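You operate a simulated robot arm through the tools that you are given. There is no shell and no other tool.

The job below is to be done with a simulated two-armed robot. You get a single attempt, and the scene is never put back.

## Task
Seat the clip, clamp the orange bobbin and wind on at tension 4 till the counter shows the card's number.
Fine: the clip goes in the catch; the counter shows what is on the bobbin already, do not reset it; brake on at the end.

The check looks at the end state, three seconds after you hand in, the way a careful person would. Anything else that was tipped, shoved, dropped, spilled or broken makes it a failure.

## Robot
Two 7-joint arms with fingered hands on one trunk that stands fixed in place. Base frame: the origin is at the foot of the trunk, x ahead of it, y to its left, z up; the work surface is at about z = 780. Lengths are in mm, angles in rad, forces in N, time in s.
The left shoulder is at [50, 214, 869], the right one opposite. With the tool pointing down near the work surface each hand reaches from about 400 to 900 mm from the base axis, measured 20 degrees to its own side. Payload 3 kg a hand.
The tool frame of a hand sits at the grasp point between the pads (the TCP): z along the fingers, y along the line on which they close. The tips reach 26 mm beyond it. Largest opening 132 mm; the body of the gripper starts 73 mm behind the TCP. The gripper is a hand of 3 fingers: y runs from the thumb to the fingers, the wrist lies at [0, 0, -229] in the tool frame.
Orientation is that of the tool frame in the base frame, as a unit quaternion [x, y, z, w]. With the fingers straight down and closing along the base's y, the tool's x points along the base's -x, its y along +y and its z along -z.

## Interface
- The arms move only by the tool nudge_tool. It takes "left_moves", "right_moves" or both (then of equal length, played together; a hand with none holds still); each is a list of rows, each a list of 6 numbers: the turn, a rotation vector about the base's x, y, z in rad, then the shift along the base's x, y, z in mm. In form: [[rx, ry, rz, tx, ty, tz], ...]. A call has 1 to 20 rows; each row shifts and turns the commanded pose from where the row before left it. A row lasts 0.2 s, in which the tool goes at most 50 mm and 0.15 rad; a call with a longer step from one row to the next is refused whole. Where a pose cannot be reached the arm comes as near as it can. A force on the tool above 70 N (or 10 N above the force at the start of the call, whichever is more), or a blocked arm, ends the call early, and 0.2 s more pass. In this call time passes only in rows, and 0.2 s behind the last. The reply holds the time, the measured pose of the TCP, the force on the tool along the base axes, the opening and the grip force, in the units named above and with some noise, with the torque about the TCP (base axes, N m) and any sound that the robot's microphone picked up.
- Cameras (640 x 400 px; columns grow to the right, rows downward): "scene" is now at [41.3, -7.6, 1519]; the picture's right is [-0.06, -1.00, 0.00], its down [-0.62, 0.04, -0.78] and it looks along [0.78, -0.05, -0.62] (base axes); focal length 368 px, centre (320, 200). "left" rides on the left gripper at [-61, 3, -92] in its tool frame; the picture's right is [-0.05, -1.00, 0.00], its down [0.83, -0.04, -0.56] and it looks along [0.55, -0.03, 0.83] (tool axes); focal length 230 px, centre (320, 200). "right" rides on the right gripper at [62, 3, -92] in its tool frame; the picture's right is [-0.05, 1.00, 0.00], its down [-0.83, -0.04, -0.56] and it looks along [-0.55, -0.03, 0.83] (tool axes); focal length 230 px, centre (320, 200). There is no depth. A picture from a camera that has moved, and an enlarged one, comes with that camera's place and axes in the base frame and with its lens. The place of the scene camera against the robot may be out by one fixed shift of up to 25 mm in any direction.
- grab_frame(camera): a new picture of that camera. The clock stands still meanwhile.
- curl_fingers(finger1, finger2, thumb_bend, hand): sets how far each is bent, from 0 (flat) to 1 (curled in); at 0.3 the hand is open as for a grip, at 0.7 the pads meet at the TCP. One left out holds its place. A second passes; each finger stops where it meets its share of the squeeze, and holds until it gets a number again. It is the only way to open and close the hand. It gives what a move gives, with no picture; readings hold the bend of each and the force on the fingers (four entries, about 0 where the hand has none), thumb and palm.
- aim_head(pan, tilt): turns the head with the scene camera to pan (to the left, within 1.501 rad either way) and tilt (down, from -0.506 to 1.204), counted from straight ahead of the robot. It gives what a move gives.
- zoom(camera, box): a new picture of the part [left, top, right, bottom] of that camera's present view, enlarged. The clock stands still meanwhile.
- hand_in(): hands the job in; it is judged then, once.

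Nothing tells you positions but the pictures and the camera data. Unless the task says otherwise, let go and move clear before handing in.

The tools are called after "Request:" by a JSON object that holds its "op" and its "data". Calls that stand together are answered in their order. nudge_tool: Moves the arms, as the interface text tells. Its arguments: {"type":"object","properties":{"left_moves":{"type":"array"},"right_moves":{"type":"array"}},"required":[]} The other tools are called the same way: curl_fingers (finger1, finger2, thumb_bend, hand) moves the fingers one by one; aim_head (pan, tilt) turns the head that bears the scene camera; grab_frame (camera) takes a picture; zoom (camera, box) takes an enlarged picture of a part of a camera's view; hand_in () hands the job in.

At the start:

```text
clock: 0.0
left_position: [419.7, 117.4, 1235.5]
left_orientation: [0.044, 0.999, 0.0, 0.001]
left_contact_force: [-0.4, 1.2, 0.2]
left_moment: [-0.03, -0.03, -0.03]
left_opening: 132.0
left_grasp_force: 0.1
left_shape: jaw
left_bend: [0.3, 0.3, 0.3]
left_finger forces: [0.1, 0.0, 0.1, 0.1, 0.0, 0.0]
right_position: [455.3, -279.4, 1199.2]
right_orientation: [0.044, 0.999, 0.0, 0.0]
right_contact_force: [0.0, -0.8, 0.7]
right_moment: [0.0, 0.01, 0.05]
right_opening: 131.9
right_grasp_force: 0.1
right_shape: jaw
right_bend: [0.3, 0.3, 0.3]
right_finger forces: [0.0, 0.1, 0.0, 0.0, 0.1, 0.0]
head pan, tilt: [-0.061, 0.675]
```

scene: 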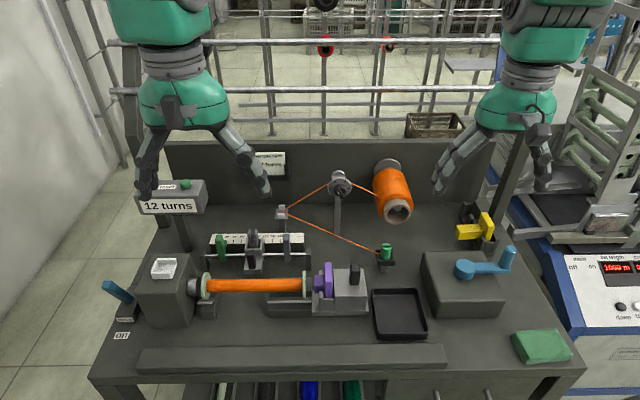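
right: 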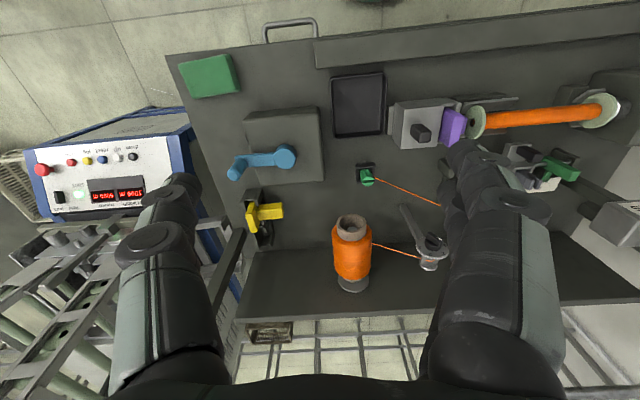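
left: 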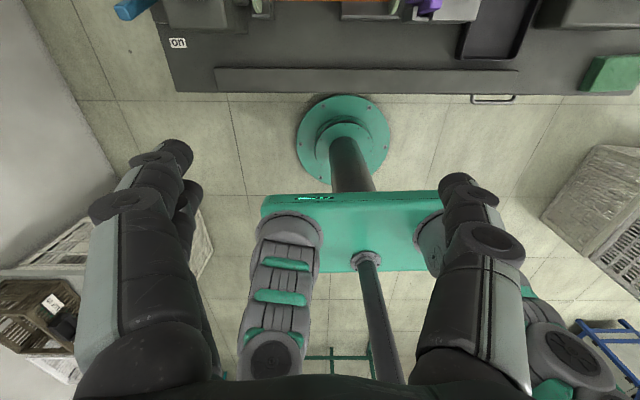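

I see a winding bench: an orange bobbin between a headstock on the left and a purple-collared tailstock on the right, a counter sign, a thread running to a green clip, a blue crank, a yellow lever and a tension scale. First I'll take enlarged pictures to identify each part before moving anything.

Request:
{"op": "zoom", "data": {"camera": "scene", "box": [90, 140, 330, 290]}}

Request:
{"op": "zoom", "data": {"camera": "scene", "box": [190, 220, 430, 370]}}

Request:
{"op": "zoom", "data": {"camera": "scene", "box": [360, 190, 600, 340]}}

Request:
{"op": "zoom", "data": {"camera": "scene", "box": [80, 240, 240, 340]}}

Request:
{"op": "zoom", "data": {"camera": "scene", "box": [230, 130, 430, 255]}}

```text
2.67 times, centred on (210, 215) of scene
camera zoom: at [41.3, -7.6, 1519.0], right [-0.06, -1.0, 0.0], down [-0.62, 0.04, -0.78], along [0.78, -0.05, -0.62], focal length 981 px, centre (613, 160)
```

zoom: 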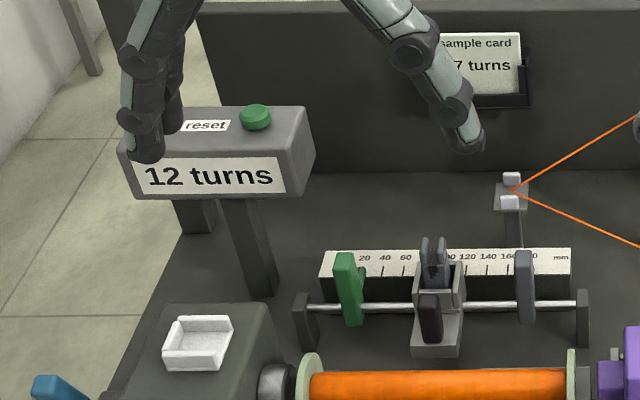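

```text
2.67 times, centred on (310, 295) of scene
camera zoom: at [41.3, -7.6, 1519.0], right [-0.06, -1.0, 0.0], down [-0.62, 0.04, -0.78], along [0.78, -0.05, -0.62], focal length 981 px, centre (347, -53)
```

zoom: 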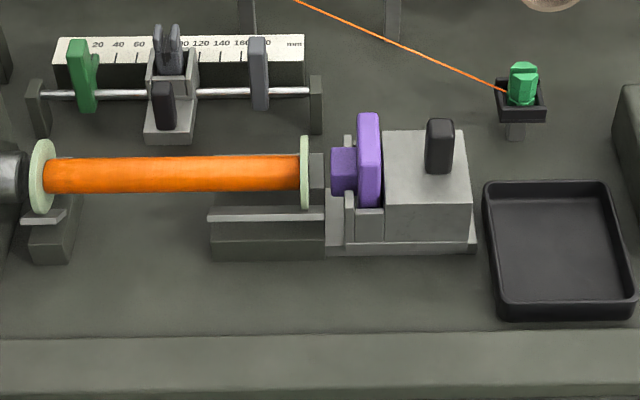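

```text
2.67 times, centred on (480, 265) of scene
camera zoom: at [41.3, -7.6, 1519.0], right [-0.06, -1.0, 0.0], down [-0.62, 0.04, -0.78], along [0.78, -0.05, -0.62], focal length 981 px, centre (-107, 27)
```

zoom: 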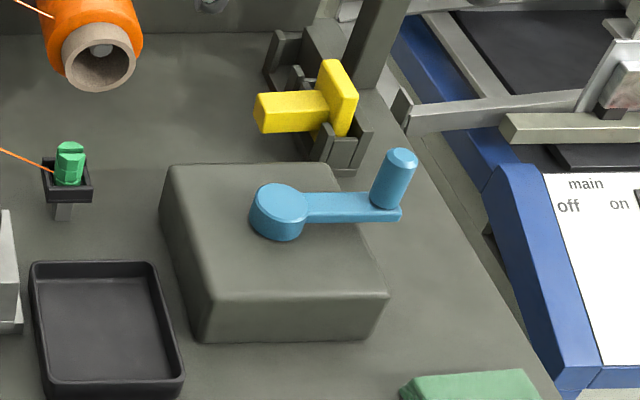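

```text
4.00 times, centred on (160, 290) of scene
camera zoom: at [41.3, -7.6, 1519.0], right [-0.06, -1.0, 0.0], down [-0.62, 0.04, -0.78], along [0.78, -0.05, -0.62], focal length 1471 px, centre (960, -160)
```

zoom: 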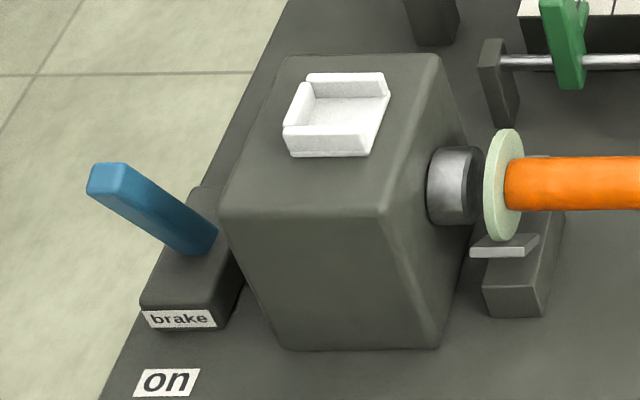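

```text
3.20 times, centred on (330, 192) of scene
camera zoom: at [41.3, -7.6, 1519.0], right [-0.06, -1.0, 0.0], down [-0.62, 0.04, -0.78], along [0.78, -0.05, -0.62], focal length 1177 px, centre (288, 224)
```

zoom: 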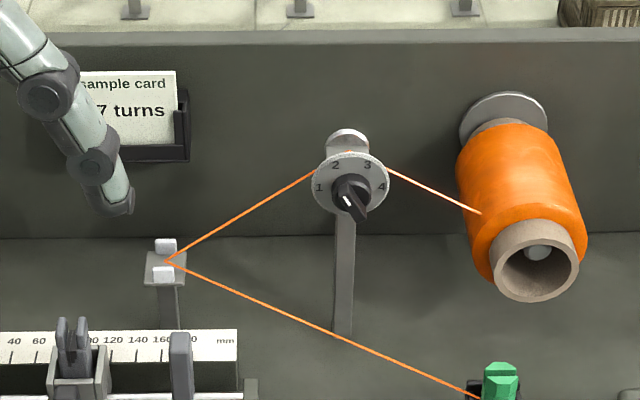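

The counter reads 12, the sample card's first digit is hidden behind the left hand, and a tension dial marked 1–4 stands at the back. I'll move the left hand out to the left so I can read the card and dial.

Request:
{"op": "nudge_tool", "data": {"left_moves": [[0, 0, 0, -10, 40, 0], [0, 0, 0, -10, 40, 0], [0, 0, 0, -10, 40, 0], [0, 0, 0, -10, 40, 0]]}}

```text
clock: 1.0
left_position: [379.9, 278.0, 1235.1]
left_orientation: [0.043, 0.999, 0.0, 0.0]
left_contact_force: [-0.1, -0.5, 0.3]
left_moment: [0.04, 0.0, 0.03]
left_opening: 131.9
left_grasp_force: 0.1
left_shape: jaw
left_bend: [0.3, 0.3, 0.3]
left_finger forces: [0.1, 0.1, 0.0, 0.0, 0.1, 0.0]
right_position: [454.5, -279.0, 1199.5]
right_orientation: [0.044, 0.999, 0.0, 0.0]
right_contact_force: [0.0, 0.9, -0.4]
right_moment: [0.0, -0.02, 0.0]
right_opening: 132.0
right_grasp_force: 0.0
right_shape: jaw
right_bend: [0.3, 0.3, 0.3]
right_finger forces: [0.1, 0.1, 0.0, 0.0, 0.0, 0.1]
head pan, tilt: [-0.061, 0.675]
```

The left hand should now be clear of the card. I'll take a new scene picture and enlarge the card, dial, tailstock and yellow part.

Request:
{"op": "grab_frame", "data": {"camera": "scene"}}

Request:
{"op": "zoom", "data": {"camera": "scene", "box": [240, 140, 304, 180]}}

Request:
{"op": "zoom", "data": {"camera": "scene", "box": [308, 160, 372, 200]}}

Request:
{"op": "zoom", "data": {"camera": "scene", "box": [290, 250, 386, 310]}}

Request:
{"op": "zoom", "data": {"camera": "scene", "box": [445, 195, 525, 245]}}

Request:
{"op": "zoom", "data": {"camera": "scene", "box": [205, 215, 317, 285]}}

Request:
{"op": "zoom", "data": {"camera": "scene", "box": [353, 230, 417, 270]}}

```text
taken
```

scene: 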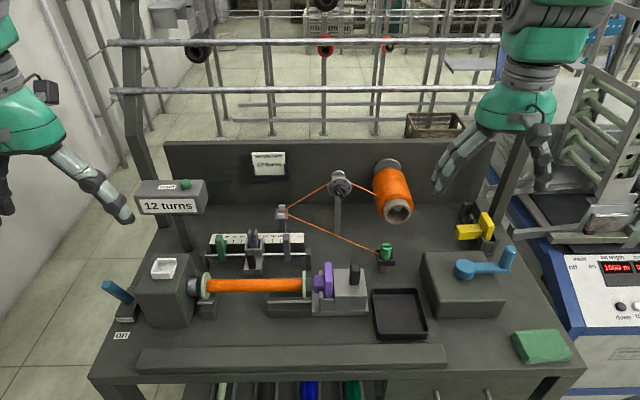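

```text
10.00 times, centred on (272, 160) of scene
camera zoom: at [41.3, -7.6, 1519.0], right [-0.06, -1.0, 0.0], down [-0.62, 0.04, -0.78], along [0.78, -0.05, -0.62], focal length 3678 px, centre (800, 600)
```

zoom: 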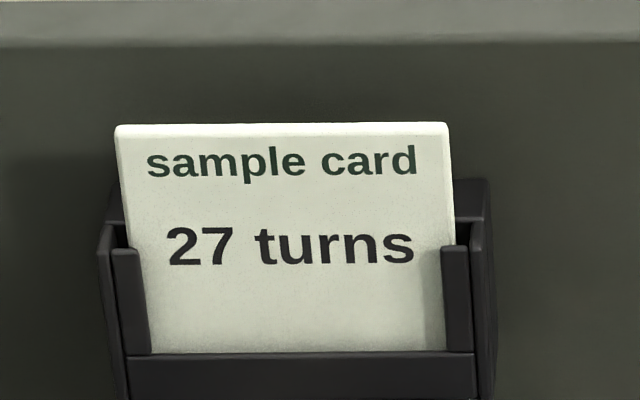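

```text
10.00 times, centred on (340, 180) of scene
camera zoom: at [41.3, -7.6, 1519.0], right [-0.06, -1.0, 0.0], down [-0.62, 0.04, -0.78], along [0.78, -0.05, -0.62], focal length 3678 px, centre (120, 400)
```

zoom: 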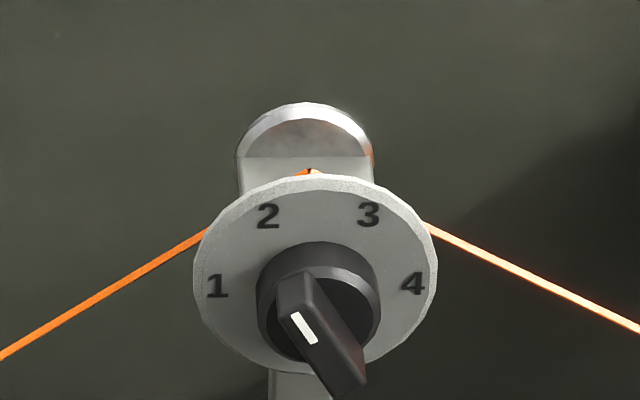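

```text
6.67 times, centred on (338, 280) of scene
camera zoom: at [41.3, -7.6, 1519.0], right [-0.06, -1.0, 0.0], down [-0.62, 0.04, -0.78], along [0.78, -0.05, -0.62], focal length 2452 px, centre (200, -333)
```

zoom: 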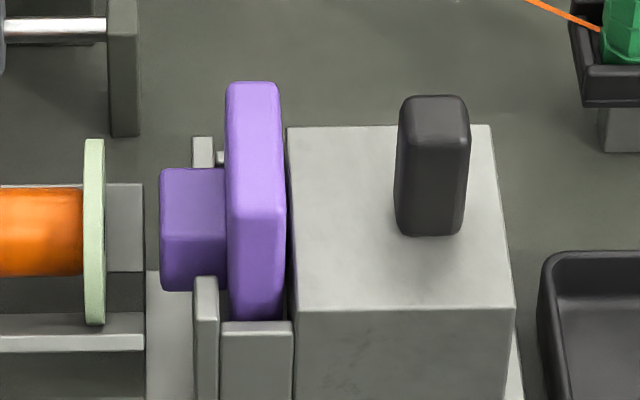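

```text
8.00 times, centred on (485, 220) of scene
camera zoom: at [41.3, -7.6, 1519.0], right [-0.06, -1.0, 0.0], down [-0.62, 0.04, -0.78], along [0.78, -0.05, -0.62], focal length 2943 px, centre (-1000, 40)
```

zoom: 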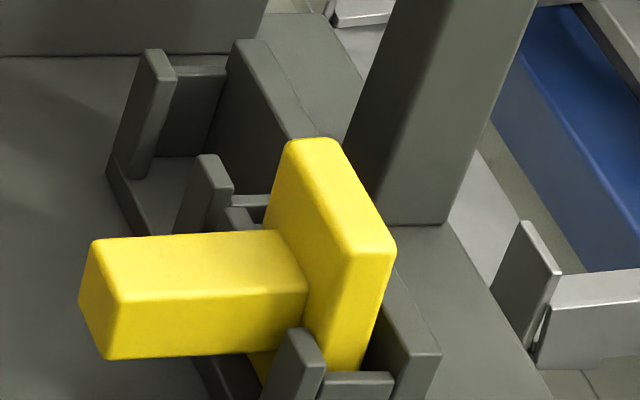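

```text
5.71 times, centred on (261, 250) of scene
camera zoom: at [41.3, -7.6, 1519.0], right [-0.06, -1.0, 0.0], down [-0.62, 0.04, -0.78], along [0.78, -0.05, -0.62], focal length 2102 px, centre (657, -86)
```

zoom: 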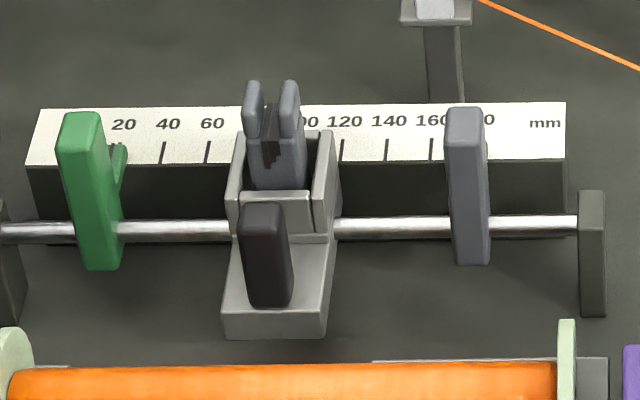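

```text
10.00 times, centred on (385, 250) of scene
camera zoom: at [41.3, -7.6, 1519.0], right [-0.06, -1.0, 0.0], down [-0.62, 0.04, -0.78], along [0.78, -0.05, -0.62], focal length 3678 px, centre (-330, -300)
```

zoom: 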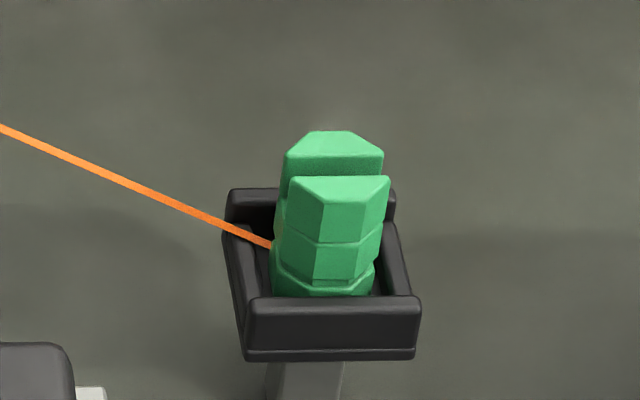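

The card says 27 turns and the counter shows 12, so 15 more turns are needed, and the dial pointer looks to be near 2. I'll bring the right hand's camera closer over the tailstock and traverse to understand the clamp and the catch.

Request:
{"op": "nudge_tool", "data": {"right_moves": [[0, 0, 0, -5, 37, -25], [0, 0, 0, -5, 37, -25], [0, 0, 0, -5, 37, -25], [0, 0, 0, -5, 37, -25]]}}

Request:
{"op": "grab_frame", "data": {"camera": "right"}}

```text
clock: 2.0
left_position: [379.6, 277.7, 1235.1]
left_orientation: [0.043, 0.999, -0.001, 0.001]
left_contact_force: [0.4, 0.5, -0.9]
left_moment: [-0.01, 0.0, -0.04]
left_opening: 132.0
left_grasp_force: 0.1
left_shape: jaw
left_bend: [0.3, 0.3, 0.3]
left_finger forces: [0.1, 0.0, 0.1, 0.1, 0.1, 0.0]
right_position: [435.0, -131.4, 1099.2]
right_orientation: [0.043, 0.999, -0.001, -0.001]
right_contact_force: [0.9, 0.5, 0.1]
right_moment: [-0.01, 0.02, 0.01]
right_opening: 131.8
right_grasp_force: 0.0
right_shape: jaw
right_bend: [0.3, 0.3, 0.3]
right_finger forces: [0.0, 0.0, 0.0, 0.0, 0.0, 0.1]
head pan, tilt: [-0.061, 0.675]
```

```text
taken
camera right: at [373.5, -123.5, 1191.8], right [0.14, 0.99, 0.0], down [0.82, -0.12, 0.56], along [0.55, -0.08, -0.83], focal length 230 px, centre (320, 200)
```

right: 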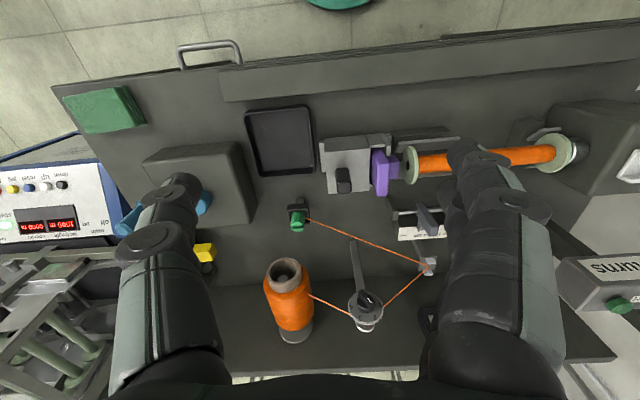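

The right camera now sees the tailstock, clip stand and dial from closer. I'll enlarge these parts.

Request:
{"op": "zoom", "data": {"camera": "right", "box": [310, 120, 438, 200]}}

Request:
{"op": "zoom", "data": {"camera": "right", "box": [330, 260, 410, 340]}}

Request:
{"op": "zoom", "data": {"camera": "right", "box": [270, 190, 334, 240]}}

Request:
{"op": "zoom", "data": {"camera": "right", "box": [380, 110, 620, 280]}}

```text
5.00 times, centred on (374, 160) of right
camera zoom: at [373.5, -123.5, 1191.8], right [0.14, 0.99, 0.0], down [0.82, -0.12, 0.56], along [0.55, -0.08, -0.83], focal length 1150 px, centre (50, 400)
```

zoom: 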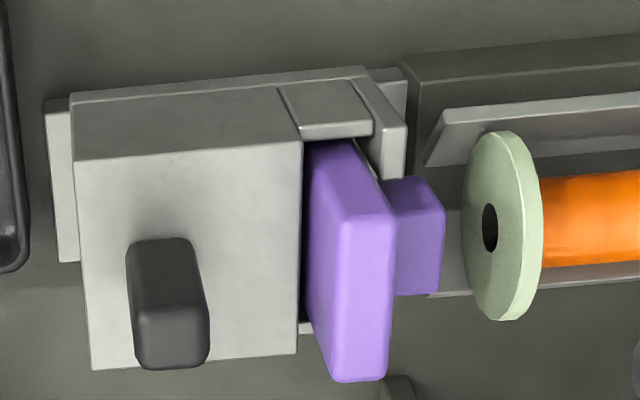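

```text
5.00 times, centred on (370, 300) of right
camera zoom: at [373.5, -123.5, 1191.8], right [0.14, 0.99, 0.0], down [0.82, -0.12, 0.56], along [0.55, -0.08, -0.83], focal length 1150 px, centre (70, -300)
```

zoom: 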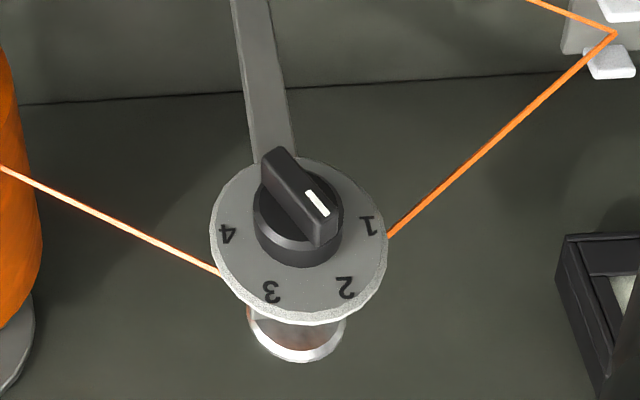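

```text
8.00 times, centred on (302, 215) of right
camera zoom: at [373.5, -123.5, 1191.8], right [0.14, 0.99, 0.0], down [0.82, -0.12, 0.56], along [0.55, -0.08, -0.83], focal length 1841 px, centre (464, 80)
```

zoom: 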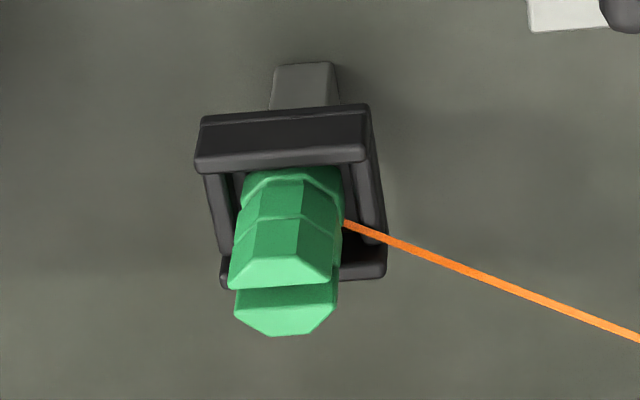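

```text
2.35 times, centred on (500, 195) of right
camera zoom: at [373.5, -123.5, 1191.8], right [0.14, 0.99, 0.0], down [0.82, -0.12, 0.56], along [0.55, -0.08, -0.83], focal length 541 px, centre (-104, 212)
```

zoom: 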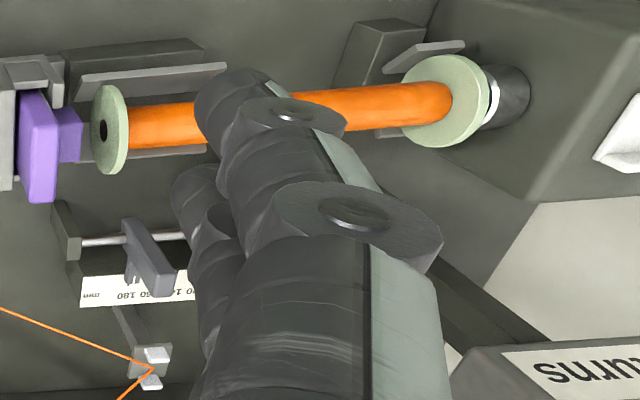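

The bobbin has a round bore facing the purple stub with a gap of roughly 10 mm, and the dial mark points between 1 and 2 or opposite. I'll go closer above the tailstock to measure that gap.

Request:
{"op": "nudge_tool", "data": {"right_moves": [[0, 0, 0, 14, 27, -28], [0, 0, 0, 14, 27, -28], [0, 0, 0, 14, 27, -28]]}}

Request:
{"op": "grab_frame", "data": {"camera": "right"}}

Request:
{"op": "zoom", "data": {"camera": "right", "box": [200, 80, 440, 230]}}

Request:
{"op": "zoom", "data": {"camera": "right", "box": [220, 200, 440, 390]}}

```text
clock: 2.8
left_position: [380.8, 278.6, 1233.8]
left_orientation: [0.044, 0.999, 0.0, 0.0]
left_contact_force: [0.1, 0.1, 0.2]
left_moment: [-0.05, 0.05, -0.01]
left_opening: 131.9
left_grasp_force: 0.0
left_shape: jaw
left_bend: [0.3, 0.3, 0.3]
left_finger forces: [0.0, 0.0, 0.1, 0.0, 0.0, 0.0]
right_position: [476.9, -51.1, 1014.8]
right_orientation: [0.043, 0.999, -0.001, 0.0]
right_contact_force: [0.4, 0.7, -0.1]
right_moment: [-0.04, 0.03, 0.01]
right_opening: 131.8
right_grasp_force: 0.0
right_shape: jaw
right_bend: [0.3, 0.3, 0.3]
right_finger forces: [0.0, 0.0, 0.0, 0.0, 0.0, 0.1]
head pan, tilt: [-0.061, 0.675]
```

```text
taken
camera right: at [415.6, -43.1, 1107.5], right [0.14, 0.99, 0.0], down [0.82, -0.11, 0.55], along [0.55, -0.08, -0.83], focal length 230 px, centre (320, 200)
```

right: 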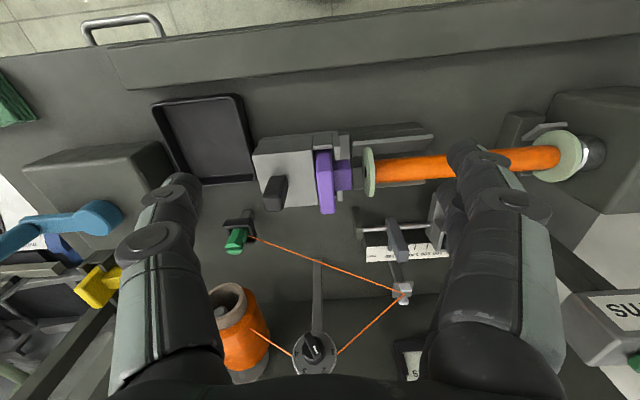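

```text
2.67 times, centred on (320, 155) of right
camera zoom: at [415.6, -43.1, 1107.5], right [0.14, 0.99, 0.0], down [0.82, -0.11, 0.55], along [0.55, -0.08, -0.83], focal length 614 px, centre (320, 320)
```

zoom: 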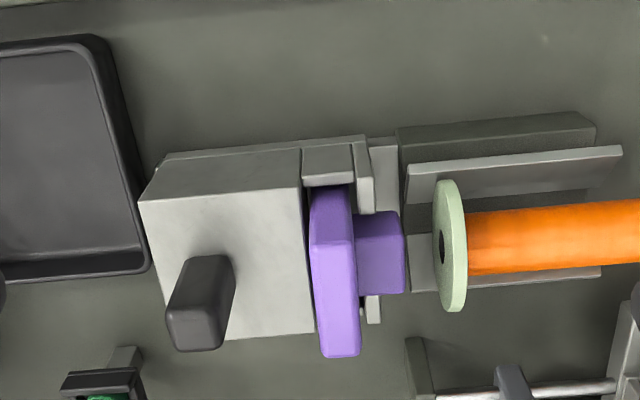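

```text
2.11 times, centred on (330, 295) of right
camera zoom: at [415.6, -43.1, 1107.5], right [0.14, 0.99, 0.0], down [0.82, -0.11, 0.55], along [0.55, -0.08, -0.83], focal length 484 px, centre (299, 0)
```

zoom: 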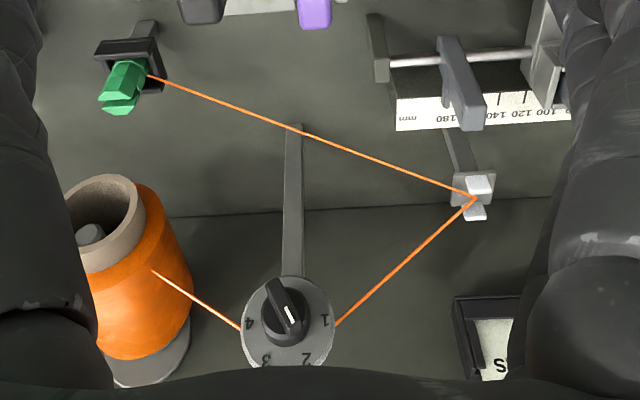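

The bobbin axis sits at about [552, *, 853], its right face near y = −5, the purple stub end near y = −25, and the tailstock's black handle top near [548, −112, 902]. Next I'll slide the right camera over to see the traverse carriage (the likely catch), the headstock and the brake.

Request:
{"op": "nudge_tool", "data": {"right_moves": [[0, 0, 0, 0, 41, 12], [0, 0, 0, 0, 41, 12], [0, 0, 0, 0, 41, 12], [0, 0, 0, 0, 41, 12]]}}

Request:
{"op": "grab_frame", "data": {"camera": "right"}}

Request:
{"op": "zoom", "data": {"camera": "right", "box": [240, 170, 432, 290]}}

Request:
{"op": "zoom", "data": {"camera": "right", "box": [240, 80, 432, 200]}}

```text
clock: 3.8
left_position: [380.0, 277.6, 1233.5]
left_orientation: [0.044, 0.999, 0.0, 0.0]
left_contact_force: [0.2, 0.0, -0.2]
left_moment: [0.0, -0.01, 0.02]
left_opening: 131.8
left_grasp_force: 0.1
left_shape: jaw
left_bend: [0.3, 0.3, 0.3]
left_finger forces: [0.1, 0.0, 0.0, 0.1, 0.0, 0.0]
right_position: [476.1, 115.7, 1062.9]
right_orientation: [0.044, 0.999, -0.001, -0.001]
right_contact_force: [0.8, 0.5, 0.0]
right_moment: [-0.02, -0.02, 0.01]
right_opening: 131.5
right_grasp_force: 0.1
right_shape: jaw
right_bend: [0.3, 0.3, 0.3]
right_finger forces: [0.0, 0.0, 0.0, 0.0, 0.0, 0.0]
head pan, tilt: [-0.061, 0.675]
```

```text
taken
camera right: at [415.9, 122.5, 1156.9], right [0.14, 0.99, 0.0], down [0.82, -0.11, 0.55], along [0.55, -0.08, -0.83], focal length 230 px, centre (320, 200)
```

right: 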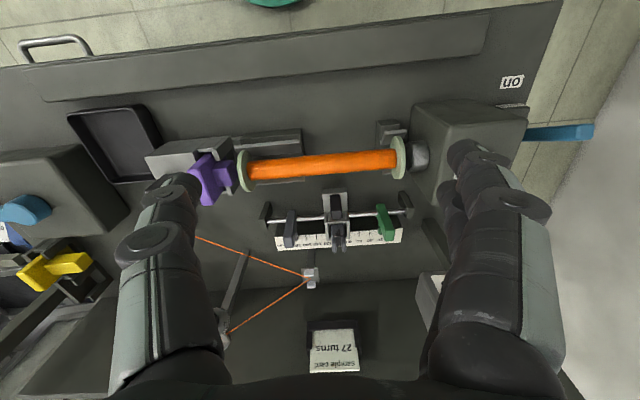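

```text
3.33 times, centred on (336, 230) of right
camera zoom: at [415.9, 122.5, 1156.9], right [0.14, 0.99, 0.0], down [0.82, -0.11, 0.55], along [0.55, -0.08, -0.83], focal length 767 px, centre (267, 100)
```

zoom: 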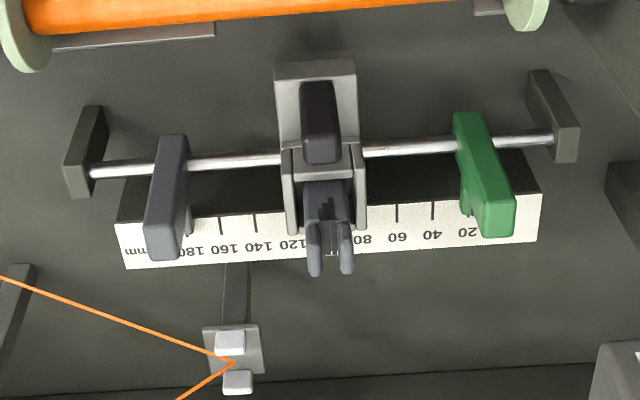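

```text
3.33 times, centred on (336, 140) of right
camera zoom: at [415.9, 122.5, 1156.9], right [0.14, 0.99, 0.0], down [0.82, -0.11, 0.55], along [0.55, -0.08, -0.83], focal length 767 px, centre (267, 400)
```

zoom: 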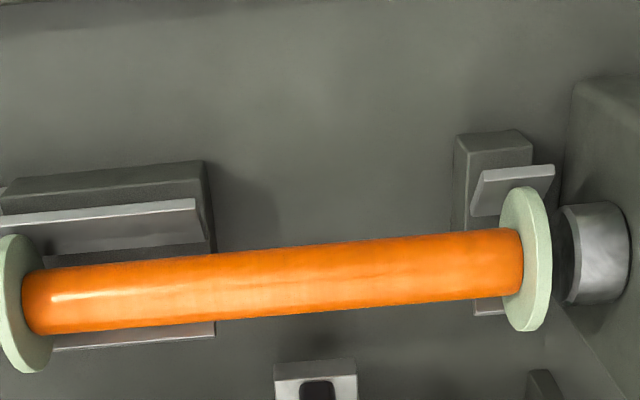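

The carriage on the traverse has a toothed two-pronged fork that could be the catch, but there is also a white pocket on the headstock top. I'll look at both more closely, and at the brake.

Request:
{"op": "zoom", "data": {"camera": "scene", "box": [130, 245, 194, 285]}}

Request:
{"op": "zoom", "data": {"camera": "right", "box": [300, 180, 380, 260]}}

Request:
{"op": "zoom", "data": {"camera": "right", "box": [480, 60, 620, 160]}}

Request:
{"op": "zoom", "data": {"camera": "scene", "box": [95, 265, 175, 345]}}

```text
10.00 times, centred on (162, 265) of scene
camera zoom: at [41.3, -7.6, 1519.0], right [-0.06, -1.0, 0.0], down [-0.62, 0.04, -0.78], along [0.78, -0.05, -0.62], focal length 3678 px, centre (1900, -450)
```

zoom: 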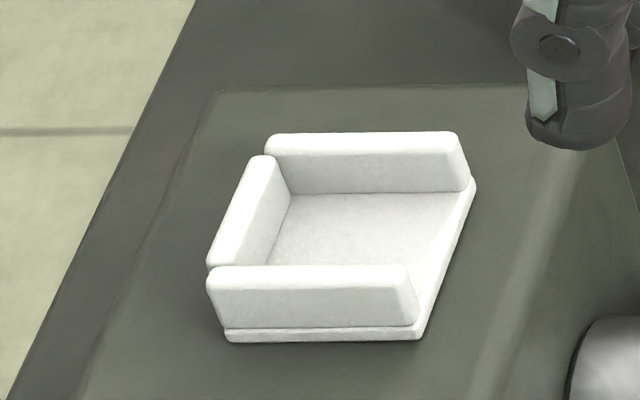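

```text
5.00 times, centred on (340, 220) of right
camera zoom: at [415.9, 122.5, 1156.9], right [0.14, 0.99, 0.0], down [0.82, -0.11, 0.55], along [0.55, -0.08, -0.83], focal length 1150 px, centre (220, 100)
```

zoom: 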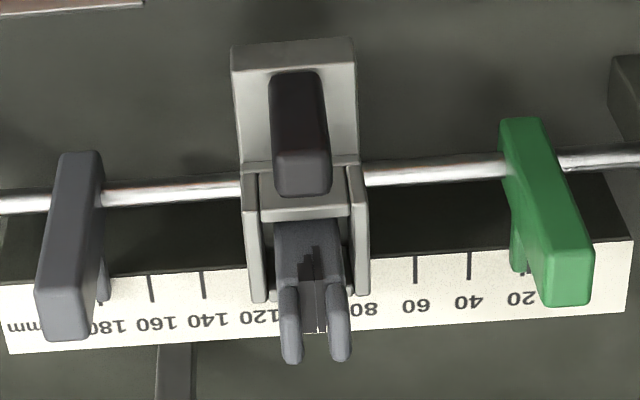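

```text
4.00 times, centred on (550, 110) of right
camera zoom: at [415.9, 122.5, 1156.9], right [0.14, 0.99, 0.0], down [0.82, -0.11, 0.55], along [0.55, -0.08, -0.83], focal length 920 px, centre (-600, 560)
```

zoom: 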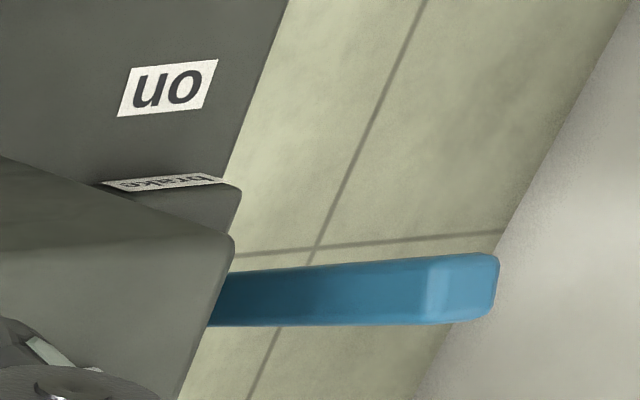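

```text
5.00 times, centred on (135, 305) of scene
camera zoom: at [41.3, -7.6, 1519.0], right [-0.06, -1.0, 0.0], down [-0.62, 0.04, -0.78], along [0.78, -0.05, -0.62], focal length 1839 px, centre (1245, -325)
```

zoom: 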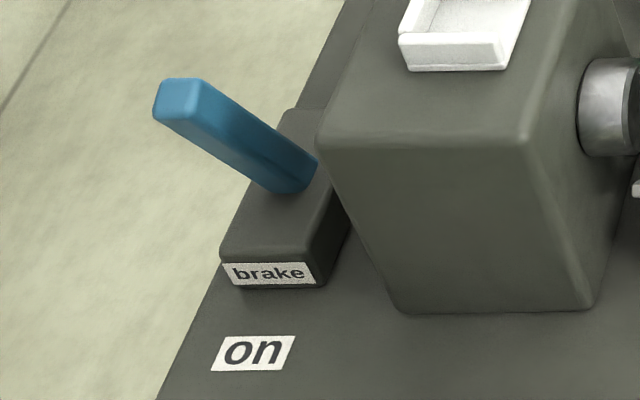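

The brake lever leans outward over the table's left edge, and the white pocket is a shallow three-sided tray. I'll bring the right camera closer to the carriage fork to see how a clip would seat there.

Request:
{"op": "nudge_tool", "data": {"right_moves": [[0, 0, 0, 30, 2, -27], [0, 0, 0, 30, 2, -27], [0, 0, 0, 30, 2, -27]]}}

Request:
{"op": "grab_frame", "data": {"camera": "right"}}

Request:
{"op": "zoom", "data": {"camera": "right", "box": [260, 110, 388, 190]}}

```text
clock: 4.6
left_position: [379.4, 277.4, 1234.2]
left_orientation: [0.043, 0.999, 0.0, 0.0]
left_contact_force: [-0.5, 0.6, -0.1]
left_moment: [0.01, 0.0, -0.01]
left_opening: 131.9
left_grasp_force: 0.0
left_shape: jaw
left_bend: [0.3, 0.3, 0.3]
left_finger forces: [0.1, 0.0, 0.1, 0.0, 0.0, 0.0]
right_position: [567.0, 122.1, 983.5]
right_orientation: [0.042, 0.999, 0.0, 0.001]
right_contact_force: [0.8, -0.2, -0.2]
right_moment: [-0.02, 0.0, -0.02]
right_opening: 131.8
right_grasp_force: 0.0
right_shape: jaw
right_bend: [0.3, 0.3, 0.3]
right_finger forces: [0.1, 0.0, 0.1, 0.0, 0.0, 0.1]
head pan, tilt: [-0.061, 0.675]
```

```text
taken
camera right: at [505.7, 128.1, 1075.0], right [0.14, 0.99, 0.0], down [0.82, -0.11, 0.56], along [0.55, -0.08, -0.83], focal length 230 px, centre (320, 200)
```

right: 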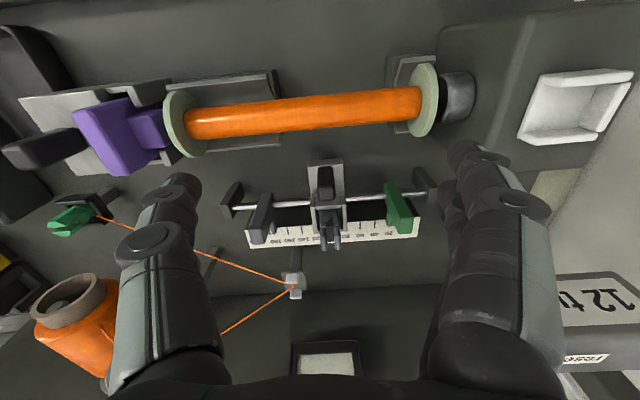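

```text
5.00 times, centred on (324, 150) of right
camera zoom: at [505.7, 128.1, 1075.0], right [0.14, 0.99, 0.0], down [0.82, -0.11, 0.56], along [0.55, -0.08, -0.83], focal length 1150 px, centre (300, 450)
```

zoom: 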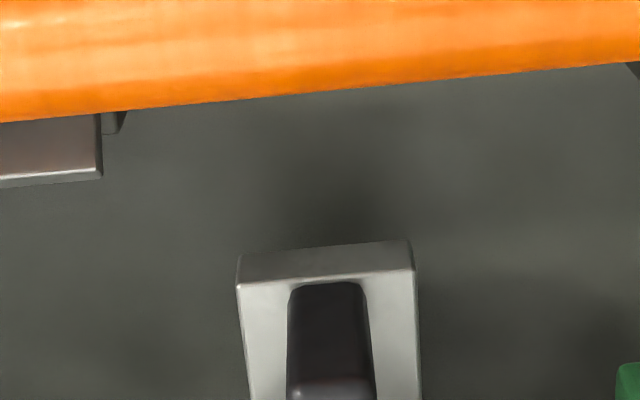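

Request:
{"op": "zoom", "data": {"camera": "right", "box": [264, 150, 392, 262]}}

Request:
{"op": "zoom", "data": {"camera": "right", "box": [300, 155, 356, 255]}}

Request:
{"op": "zoom", "data": {"camera": "right", "box": [20, 180, 130, 250]}}

Request:
{"op": "zoom", "data": {"camera": "right", "box": [390, 50, 640, 160]}}

```text
3.57 times, centred on (328, 206) of right
camera zoom: at [505.7, 128.1, 1075.0], right [0.14, 0.99, 0.0], down [0.82, -0.11, 0.56], along [0.55, -0.08, -0.83], focal length 822 px, centre (291, 179)
```

zoom: 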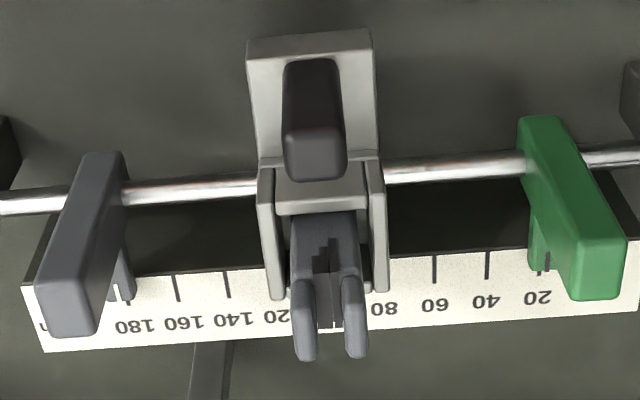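

```text
4.00 times, centred on (328, 205) of right
camera zoom: at [505.7, 128.1, 1075.0], right [0.14, 0.99, 0.0], down [0.82, -0.11, 0.56], along [0.55, -0.08, -0.83], focal length 920 px, centre (288, 180)
```

zoom: 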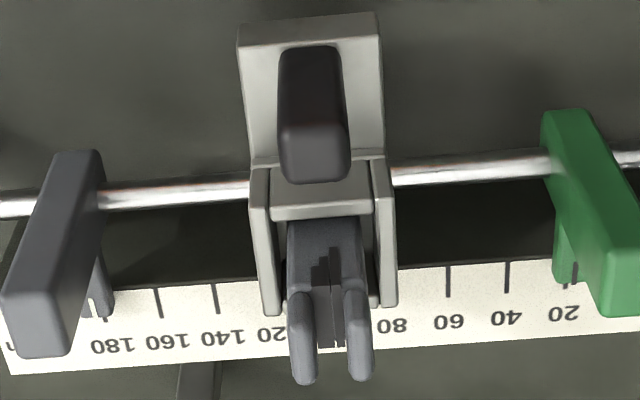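

```text
5.71 times, centred on (75, 215) of right
camera zoom: at [505.7, 128.1, 1075.0], right [0.14, 0.99, 0.0], down [0.82, -0.11, 0.56], along [0.55, -0.08, -0.83], focal length 1315 px, centre (1720, 114)
```

zoom: 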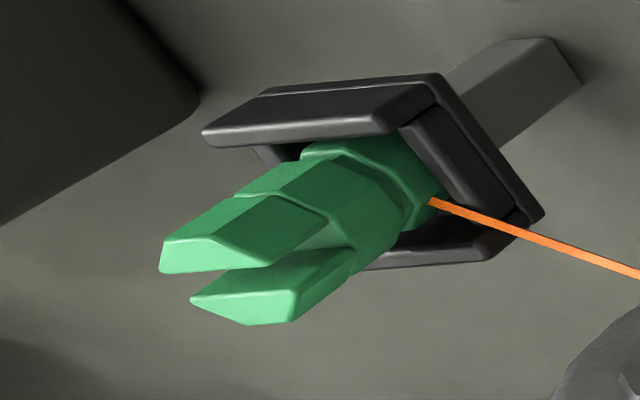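

```text
2.56 times, centred on (515, 105) of right
camera zoom: at [505.7, 128.1, 1075.0], right [0.14, 0.99, 0.0], down [0.82, -0.11, 0.56], along [0.55, -0.08, -0.83], focal length 589 px, centre (-179, 443)
```

zoom: 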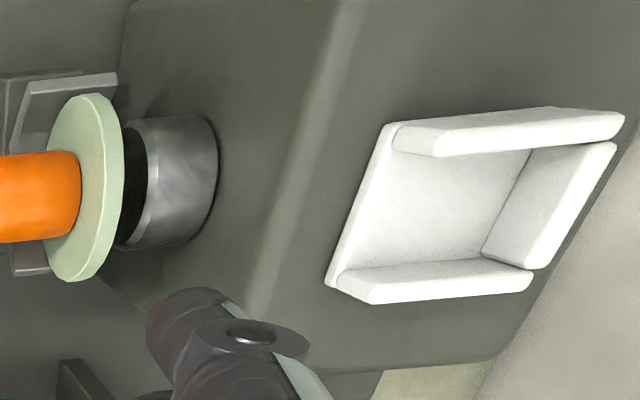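

The carriage carries a dark sloping two-pronged fork inside a light frame, while the green clip is an octagonal plug with a slotted tip. I want to see the fork from behind, so I'll withdraw the right hand and bring the left hand over the back, whose camera looks toward the robot.

Request:
{"op": "nudge_tool", "data": {"right_moves": [[0, 0, 0, -20, -30, 25], [0, 0, 0, -20, -35, 20], [0, 0, 0, -20, -40, 10], [0, 0, 0, -20, -40, 10], [0, 0, 0, -10, -40, 10], [0, 0, 0, 0, -45, 10], [0, 0, 0, 0, -45, 0], [0, 0, 0, 0, 0, 0]], "left_moves": [[0, 0, 0, 0, 0, 0], [0, 0, 0, 0, 0, 0], [0, 0, 0, 0, 0, 0], [0, 0, 0, 45, 0, 0], [0, 0, 0, 45, 0, 0], [0, 0, 0, 45, -15, -10], [0, 0, 0, 45, -15, -10], [0, 0, 0, 45, -15, -10]]}}

Request:
{"op": "grab_frame", "data": {"camera": "left"}}

Request:
{"op": "grab_frame", "data": {"camera": "scene"}}

```text
clock: 6.4
left_position: [605.7, 235.6, 1206.8]
left_orientation: [0.042, 0.999, -0.001, 0.0]
left_contact_force: [0.0, 0.2, -0.1]
left_moment: [-0.01, 0.01, 0.02]
left_opening: 131.9
left_grasp_force: 0.1
left_shape: jaw
left_bend: [0.3, 0.3, 0.3]
left_finger forces: [0.0, 0.1, 0.0, 0.1, 0.1, 0.1]
right_position: [476.5, -156.2, 1067.4]
right_orientation: [0.043, 0.999, 0.001, 0.0]
right_contact_force: [0.4, 0.2, -0.2]
right_moment: [0.02, 0.01, 0.02]
right_opening: 131.9
right_grasp_force: 0.1
right_shape: jaw
right_bend: [0.3, 0.3, 0.3]
right_finger forces: [0.0, 0.0, 0.0, 0.0, 0.0, 0.1]
head pan, tilt: [-0.061, 0.675]
```

```text
taken
camera left: at [666.4, 233.1, 1298.2], right [-0.03, -1.0, 0.0], down [-0.83, 0.03, 0.55], along [-0.55, 0.02, -0.83], focal length 230 px, centre (320, 200)
```

left: 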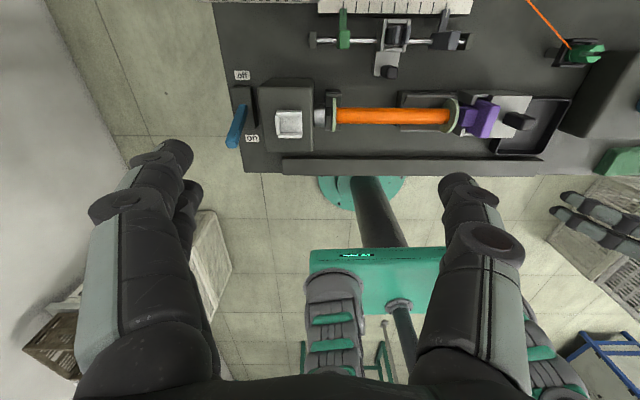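

```text
taken
```

scene: 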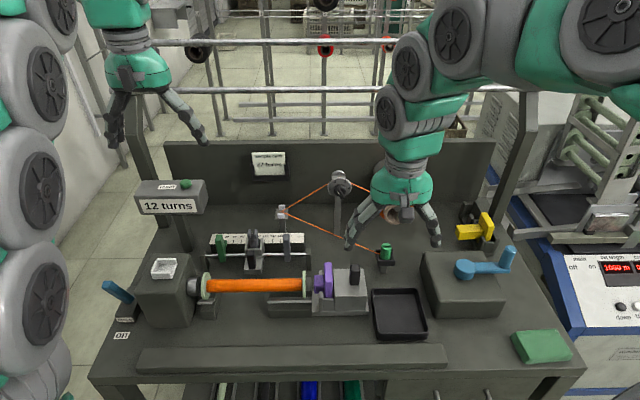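

From the left camera I can now see the brake with both "off" and "on" labels, plus the carriage from behind. I'll enlarge both.

Request:
{"op": "zoom", "data": {"camera": "left", "box": [215, 60, 311, 160]}}

Request:
{"op": "zoom", "data": {"camera": "left", "box": [300, 0, 480, 90]}}

Request:
{"op": "zoom", "data": {"camera": "left", "box": [440, 80, 580, 160]}}

```text
4.00 times, centred on (263, 110) of left
camera zoom: at [666.4, 233.1, 1298.2], right [-0.03, -1.0, 0.0], down [-0.83, 0.03, 0.55], along [-0.55, 0.02, -0.83], focal length 920 px, centre (548, 560)
```

zoom: 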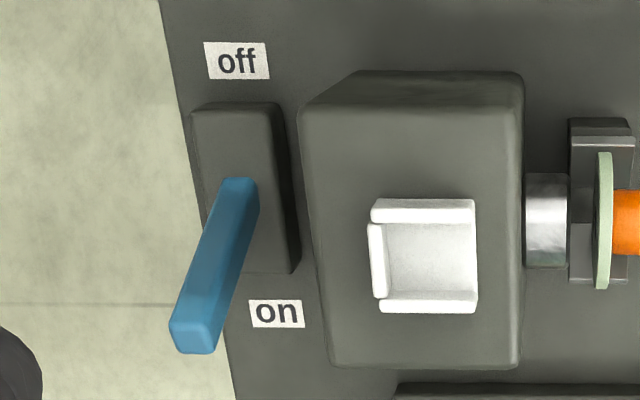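

```text
3.56 times, centred on (390, 45) of left
camera zoom: at [666.4, 233.1, 1298.2], right [-0.03, -1.0, 0.0], down [-0.83, 0.03, 0.55], along [-0.55, 0.02, -0.83], focal length 818 px, centre (71, 751)
```

zoom: 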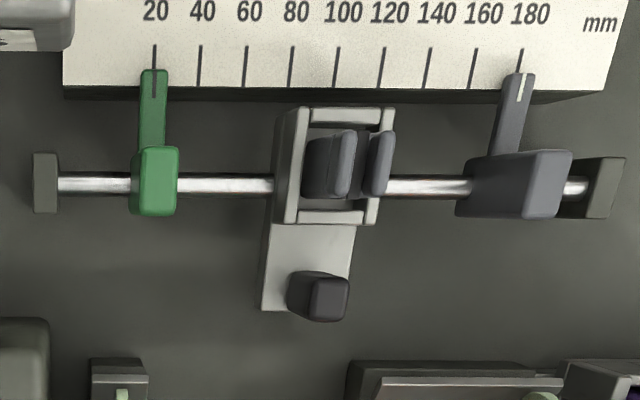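

```text
4.57 times, centred on (510, 120) of left
camera zoom: at [666.4, 233.1, 1298.2], right [-0.03, -1.0, 0.0], down [-0.83, 0.03, 0.55], along [-0.55, 0.02, -0.83], focal length 1052 px, centre (-549, 566)
```

zoom: 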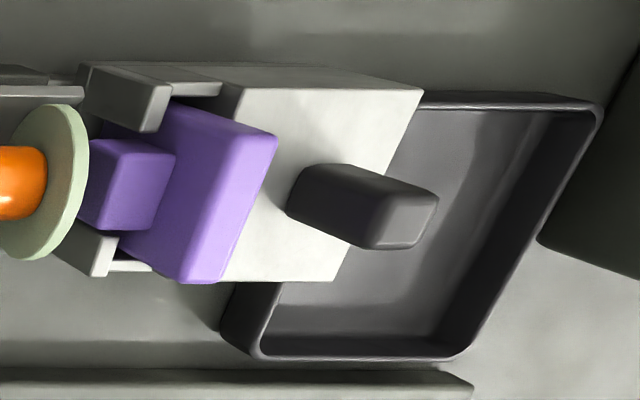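

The brake lever leans toward "on", so it is engaged now and must be released for winding. The zoom renders sharply, so I'll inspect the clip, carriage and yellow part from the present camera positions.

Request:
{"op": "grab_frame", "data": {"camera": "right"}}

Request:
{"op": "zoom", "data": {"camera": "left", "box": [370, 10, 430, 85]}}

Request:
{"op": "zoom", "data": {"camera": "left", "box": [540, 25, 620, 75]}}

Request:
{"op": "zoom", "data": {"camera": "scene", "box": [238, 222, 270, 278]}}

```text
taken
camera right: at [416.0, -148.2, 1160.5], right [0.14, 0.99, 0.0], down [0.82, -0.11, 0.55], along [0.55, -0.08, -0.83], focal length 230 px, centre (320, 200)
```

right: 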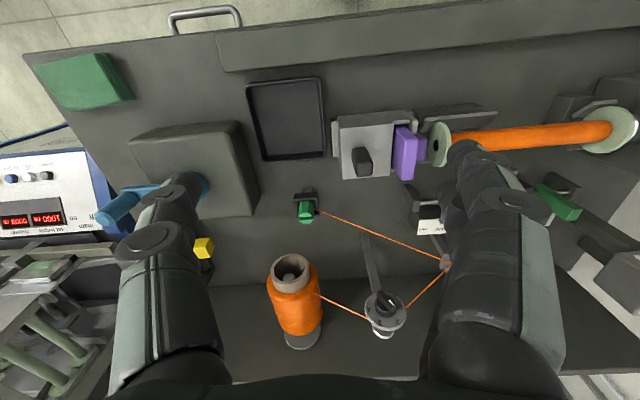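

```text
5.33 times, centred on (400, 48) of left
camera zoom: at [666.4, 233.1, 1298.2], right [-0.03, -1.0, 0.0], down [-0.83, 0.03, 0.55], along [-0.55, 0.02, -0.83], focal length 1227 px, centre (-107, 1013)
```

zoom: 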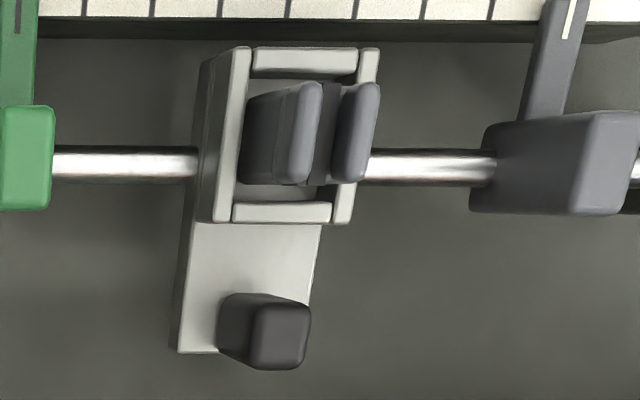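

```text
8.00 times, centred on (580, 50) of left
camera zoom: at [666.4, 233.1, 1298.2], right [-0.03, -1.0, 0.0], down [-0.83, 0.03, 0.55], along [-0.55, 0.02, -0.83], focal length 1841 px, centre (-1760, 1400)
```

zoom: 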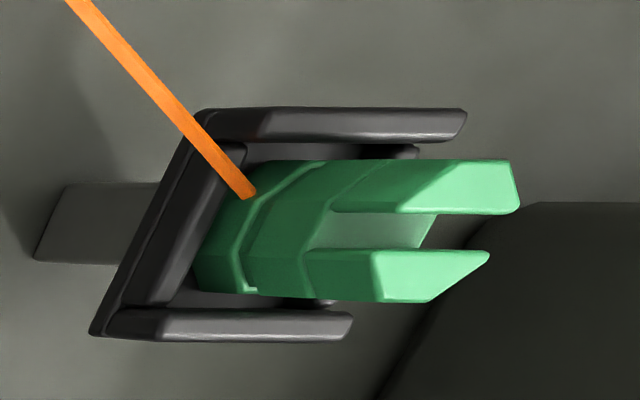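

```text
7.14 times, centred on (254, 250) of scene
camera zoom: at [41.3, -7.7, 1519.0], right [-0.06, -1.0, 0.0], down [-0.62, 0.04, -0.78], along [0.78, -0.05, -0.62], focal length 2627 px, centre (791, -157)
```

zoom: 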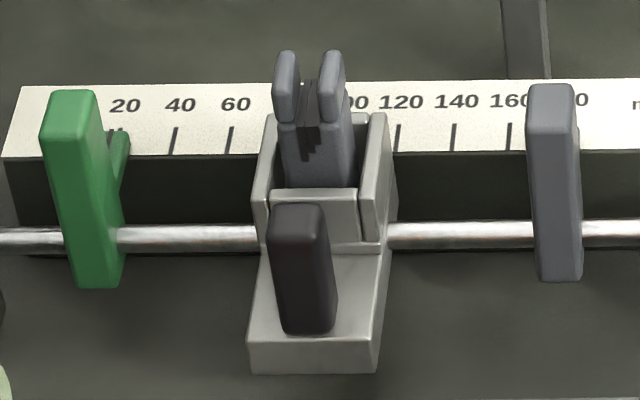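

The carriage holds a dark fork standing in a light four-walled socket, and the clip stands in a black cup. I'll enlarge the fork and clip further to compare how they could mate.

Request:
{"op": "zoom", "data": {"camera": "scene", "box": [244, 226, 268, 250]}}

Request:
{"op": "zoom", "data": {"camera": "left", "box": [384, 18, 412, 46]}}

Request:
{"op": "zoom", "data": {"camera": "right", "box": [284, 180, 330, 230]}}

Request:
{"op": "zoom", "data": {"camera": "scene", "box": [372, 236, 398, 276]}}

```text
16.00 times, centred on (256, 238) of scene
camera zoom: at [41.3, -7.7, 1519.0], right [-0.06, -1.0, 0.0], down [-0.62, 0.04, -0.78], along [0.78, -0.05, -0.62], focal length 5885 px, centre (1344, -408)
```

zoom: 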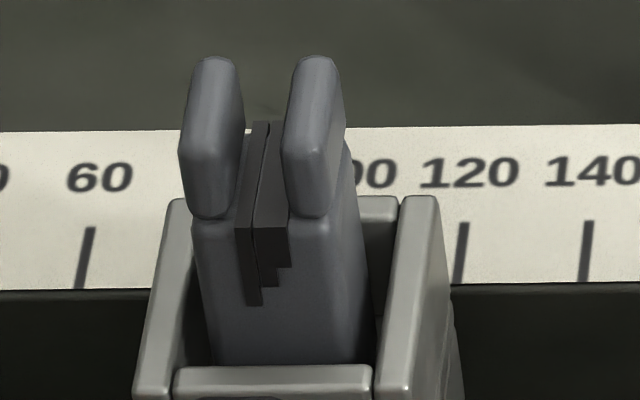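

```text
14.29 times, centred on (398, 32) of left
camera zoom: at [666.4, 233.1, 1298.2], right [-0.03, -1.0, 0.0], down [-0.83, 0.03, 0.55], along [-0.55, 0.02, -0.83], focal length 3287 px, centre (-794, 2600)
```

zoom: 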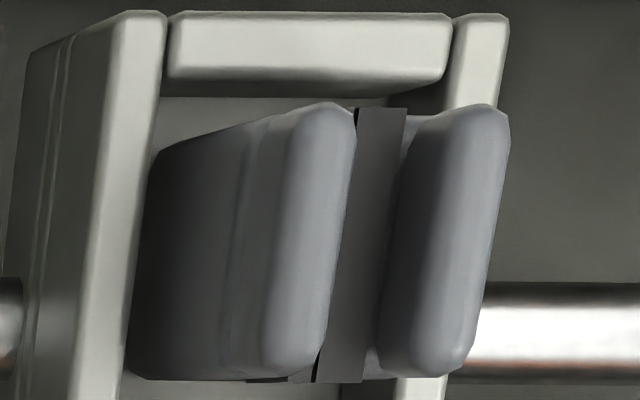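

```text
8.00 times, centred on (307, 205) of right
camera zoom: at [416.0, -148.2, 1160.5], right [0.14, 0.99, 0.0], down [0.82, -0.11, 0.55], along [0.55, -0.08, -0.83], focal length 1841 px, centre (424, 160)
```

zoom: 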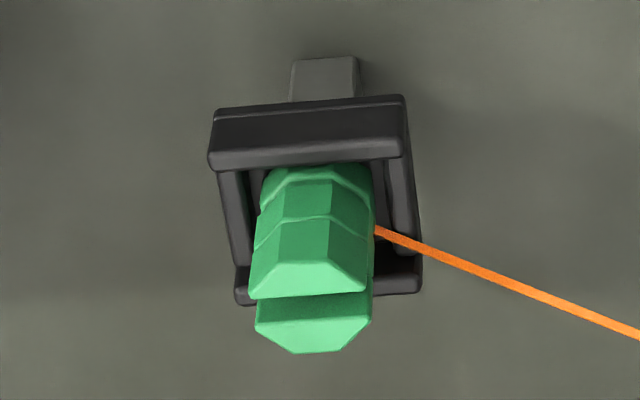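

```text
10.00 times, centred on (385, 256) of scene
camera zoom: at [41.3, -7.7, 1519.0], right [-0.06, -1.0, 0.0], down [-0.62, 0.04, -0.78], along [0.78, -0.05, -0.62], focal length 3678 px, centre (-330, -360)
```

zoom: 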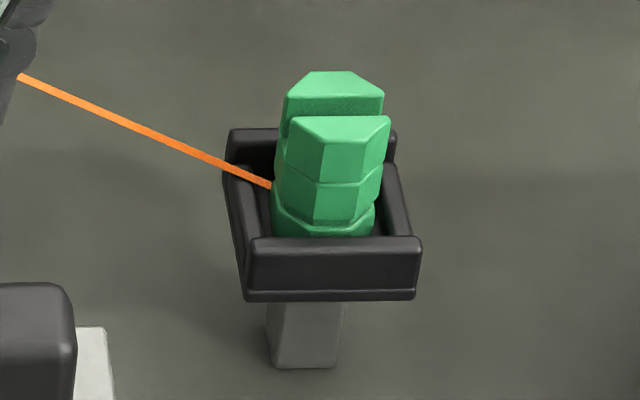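

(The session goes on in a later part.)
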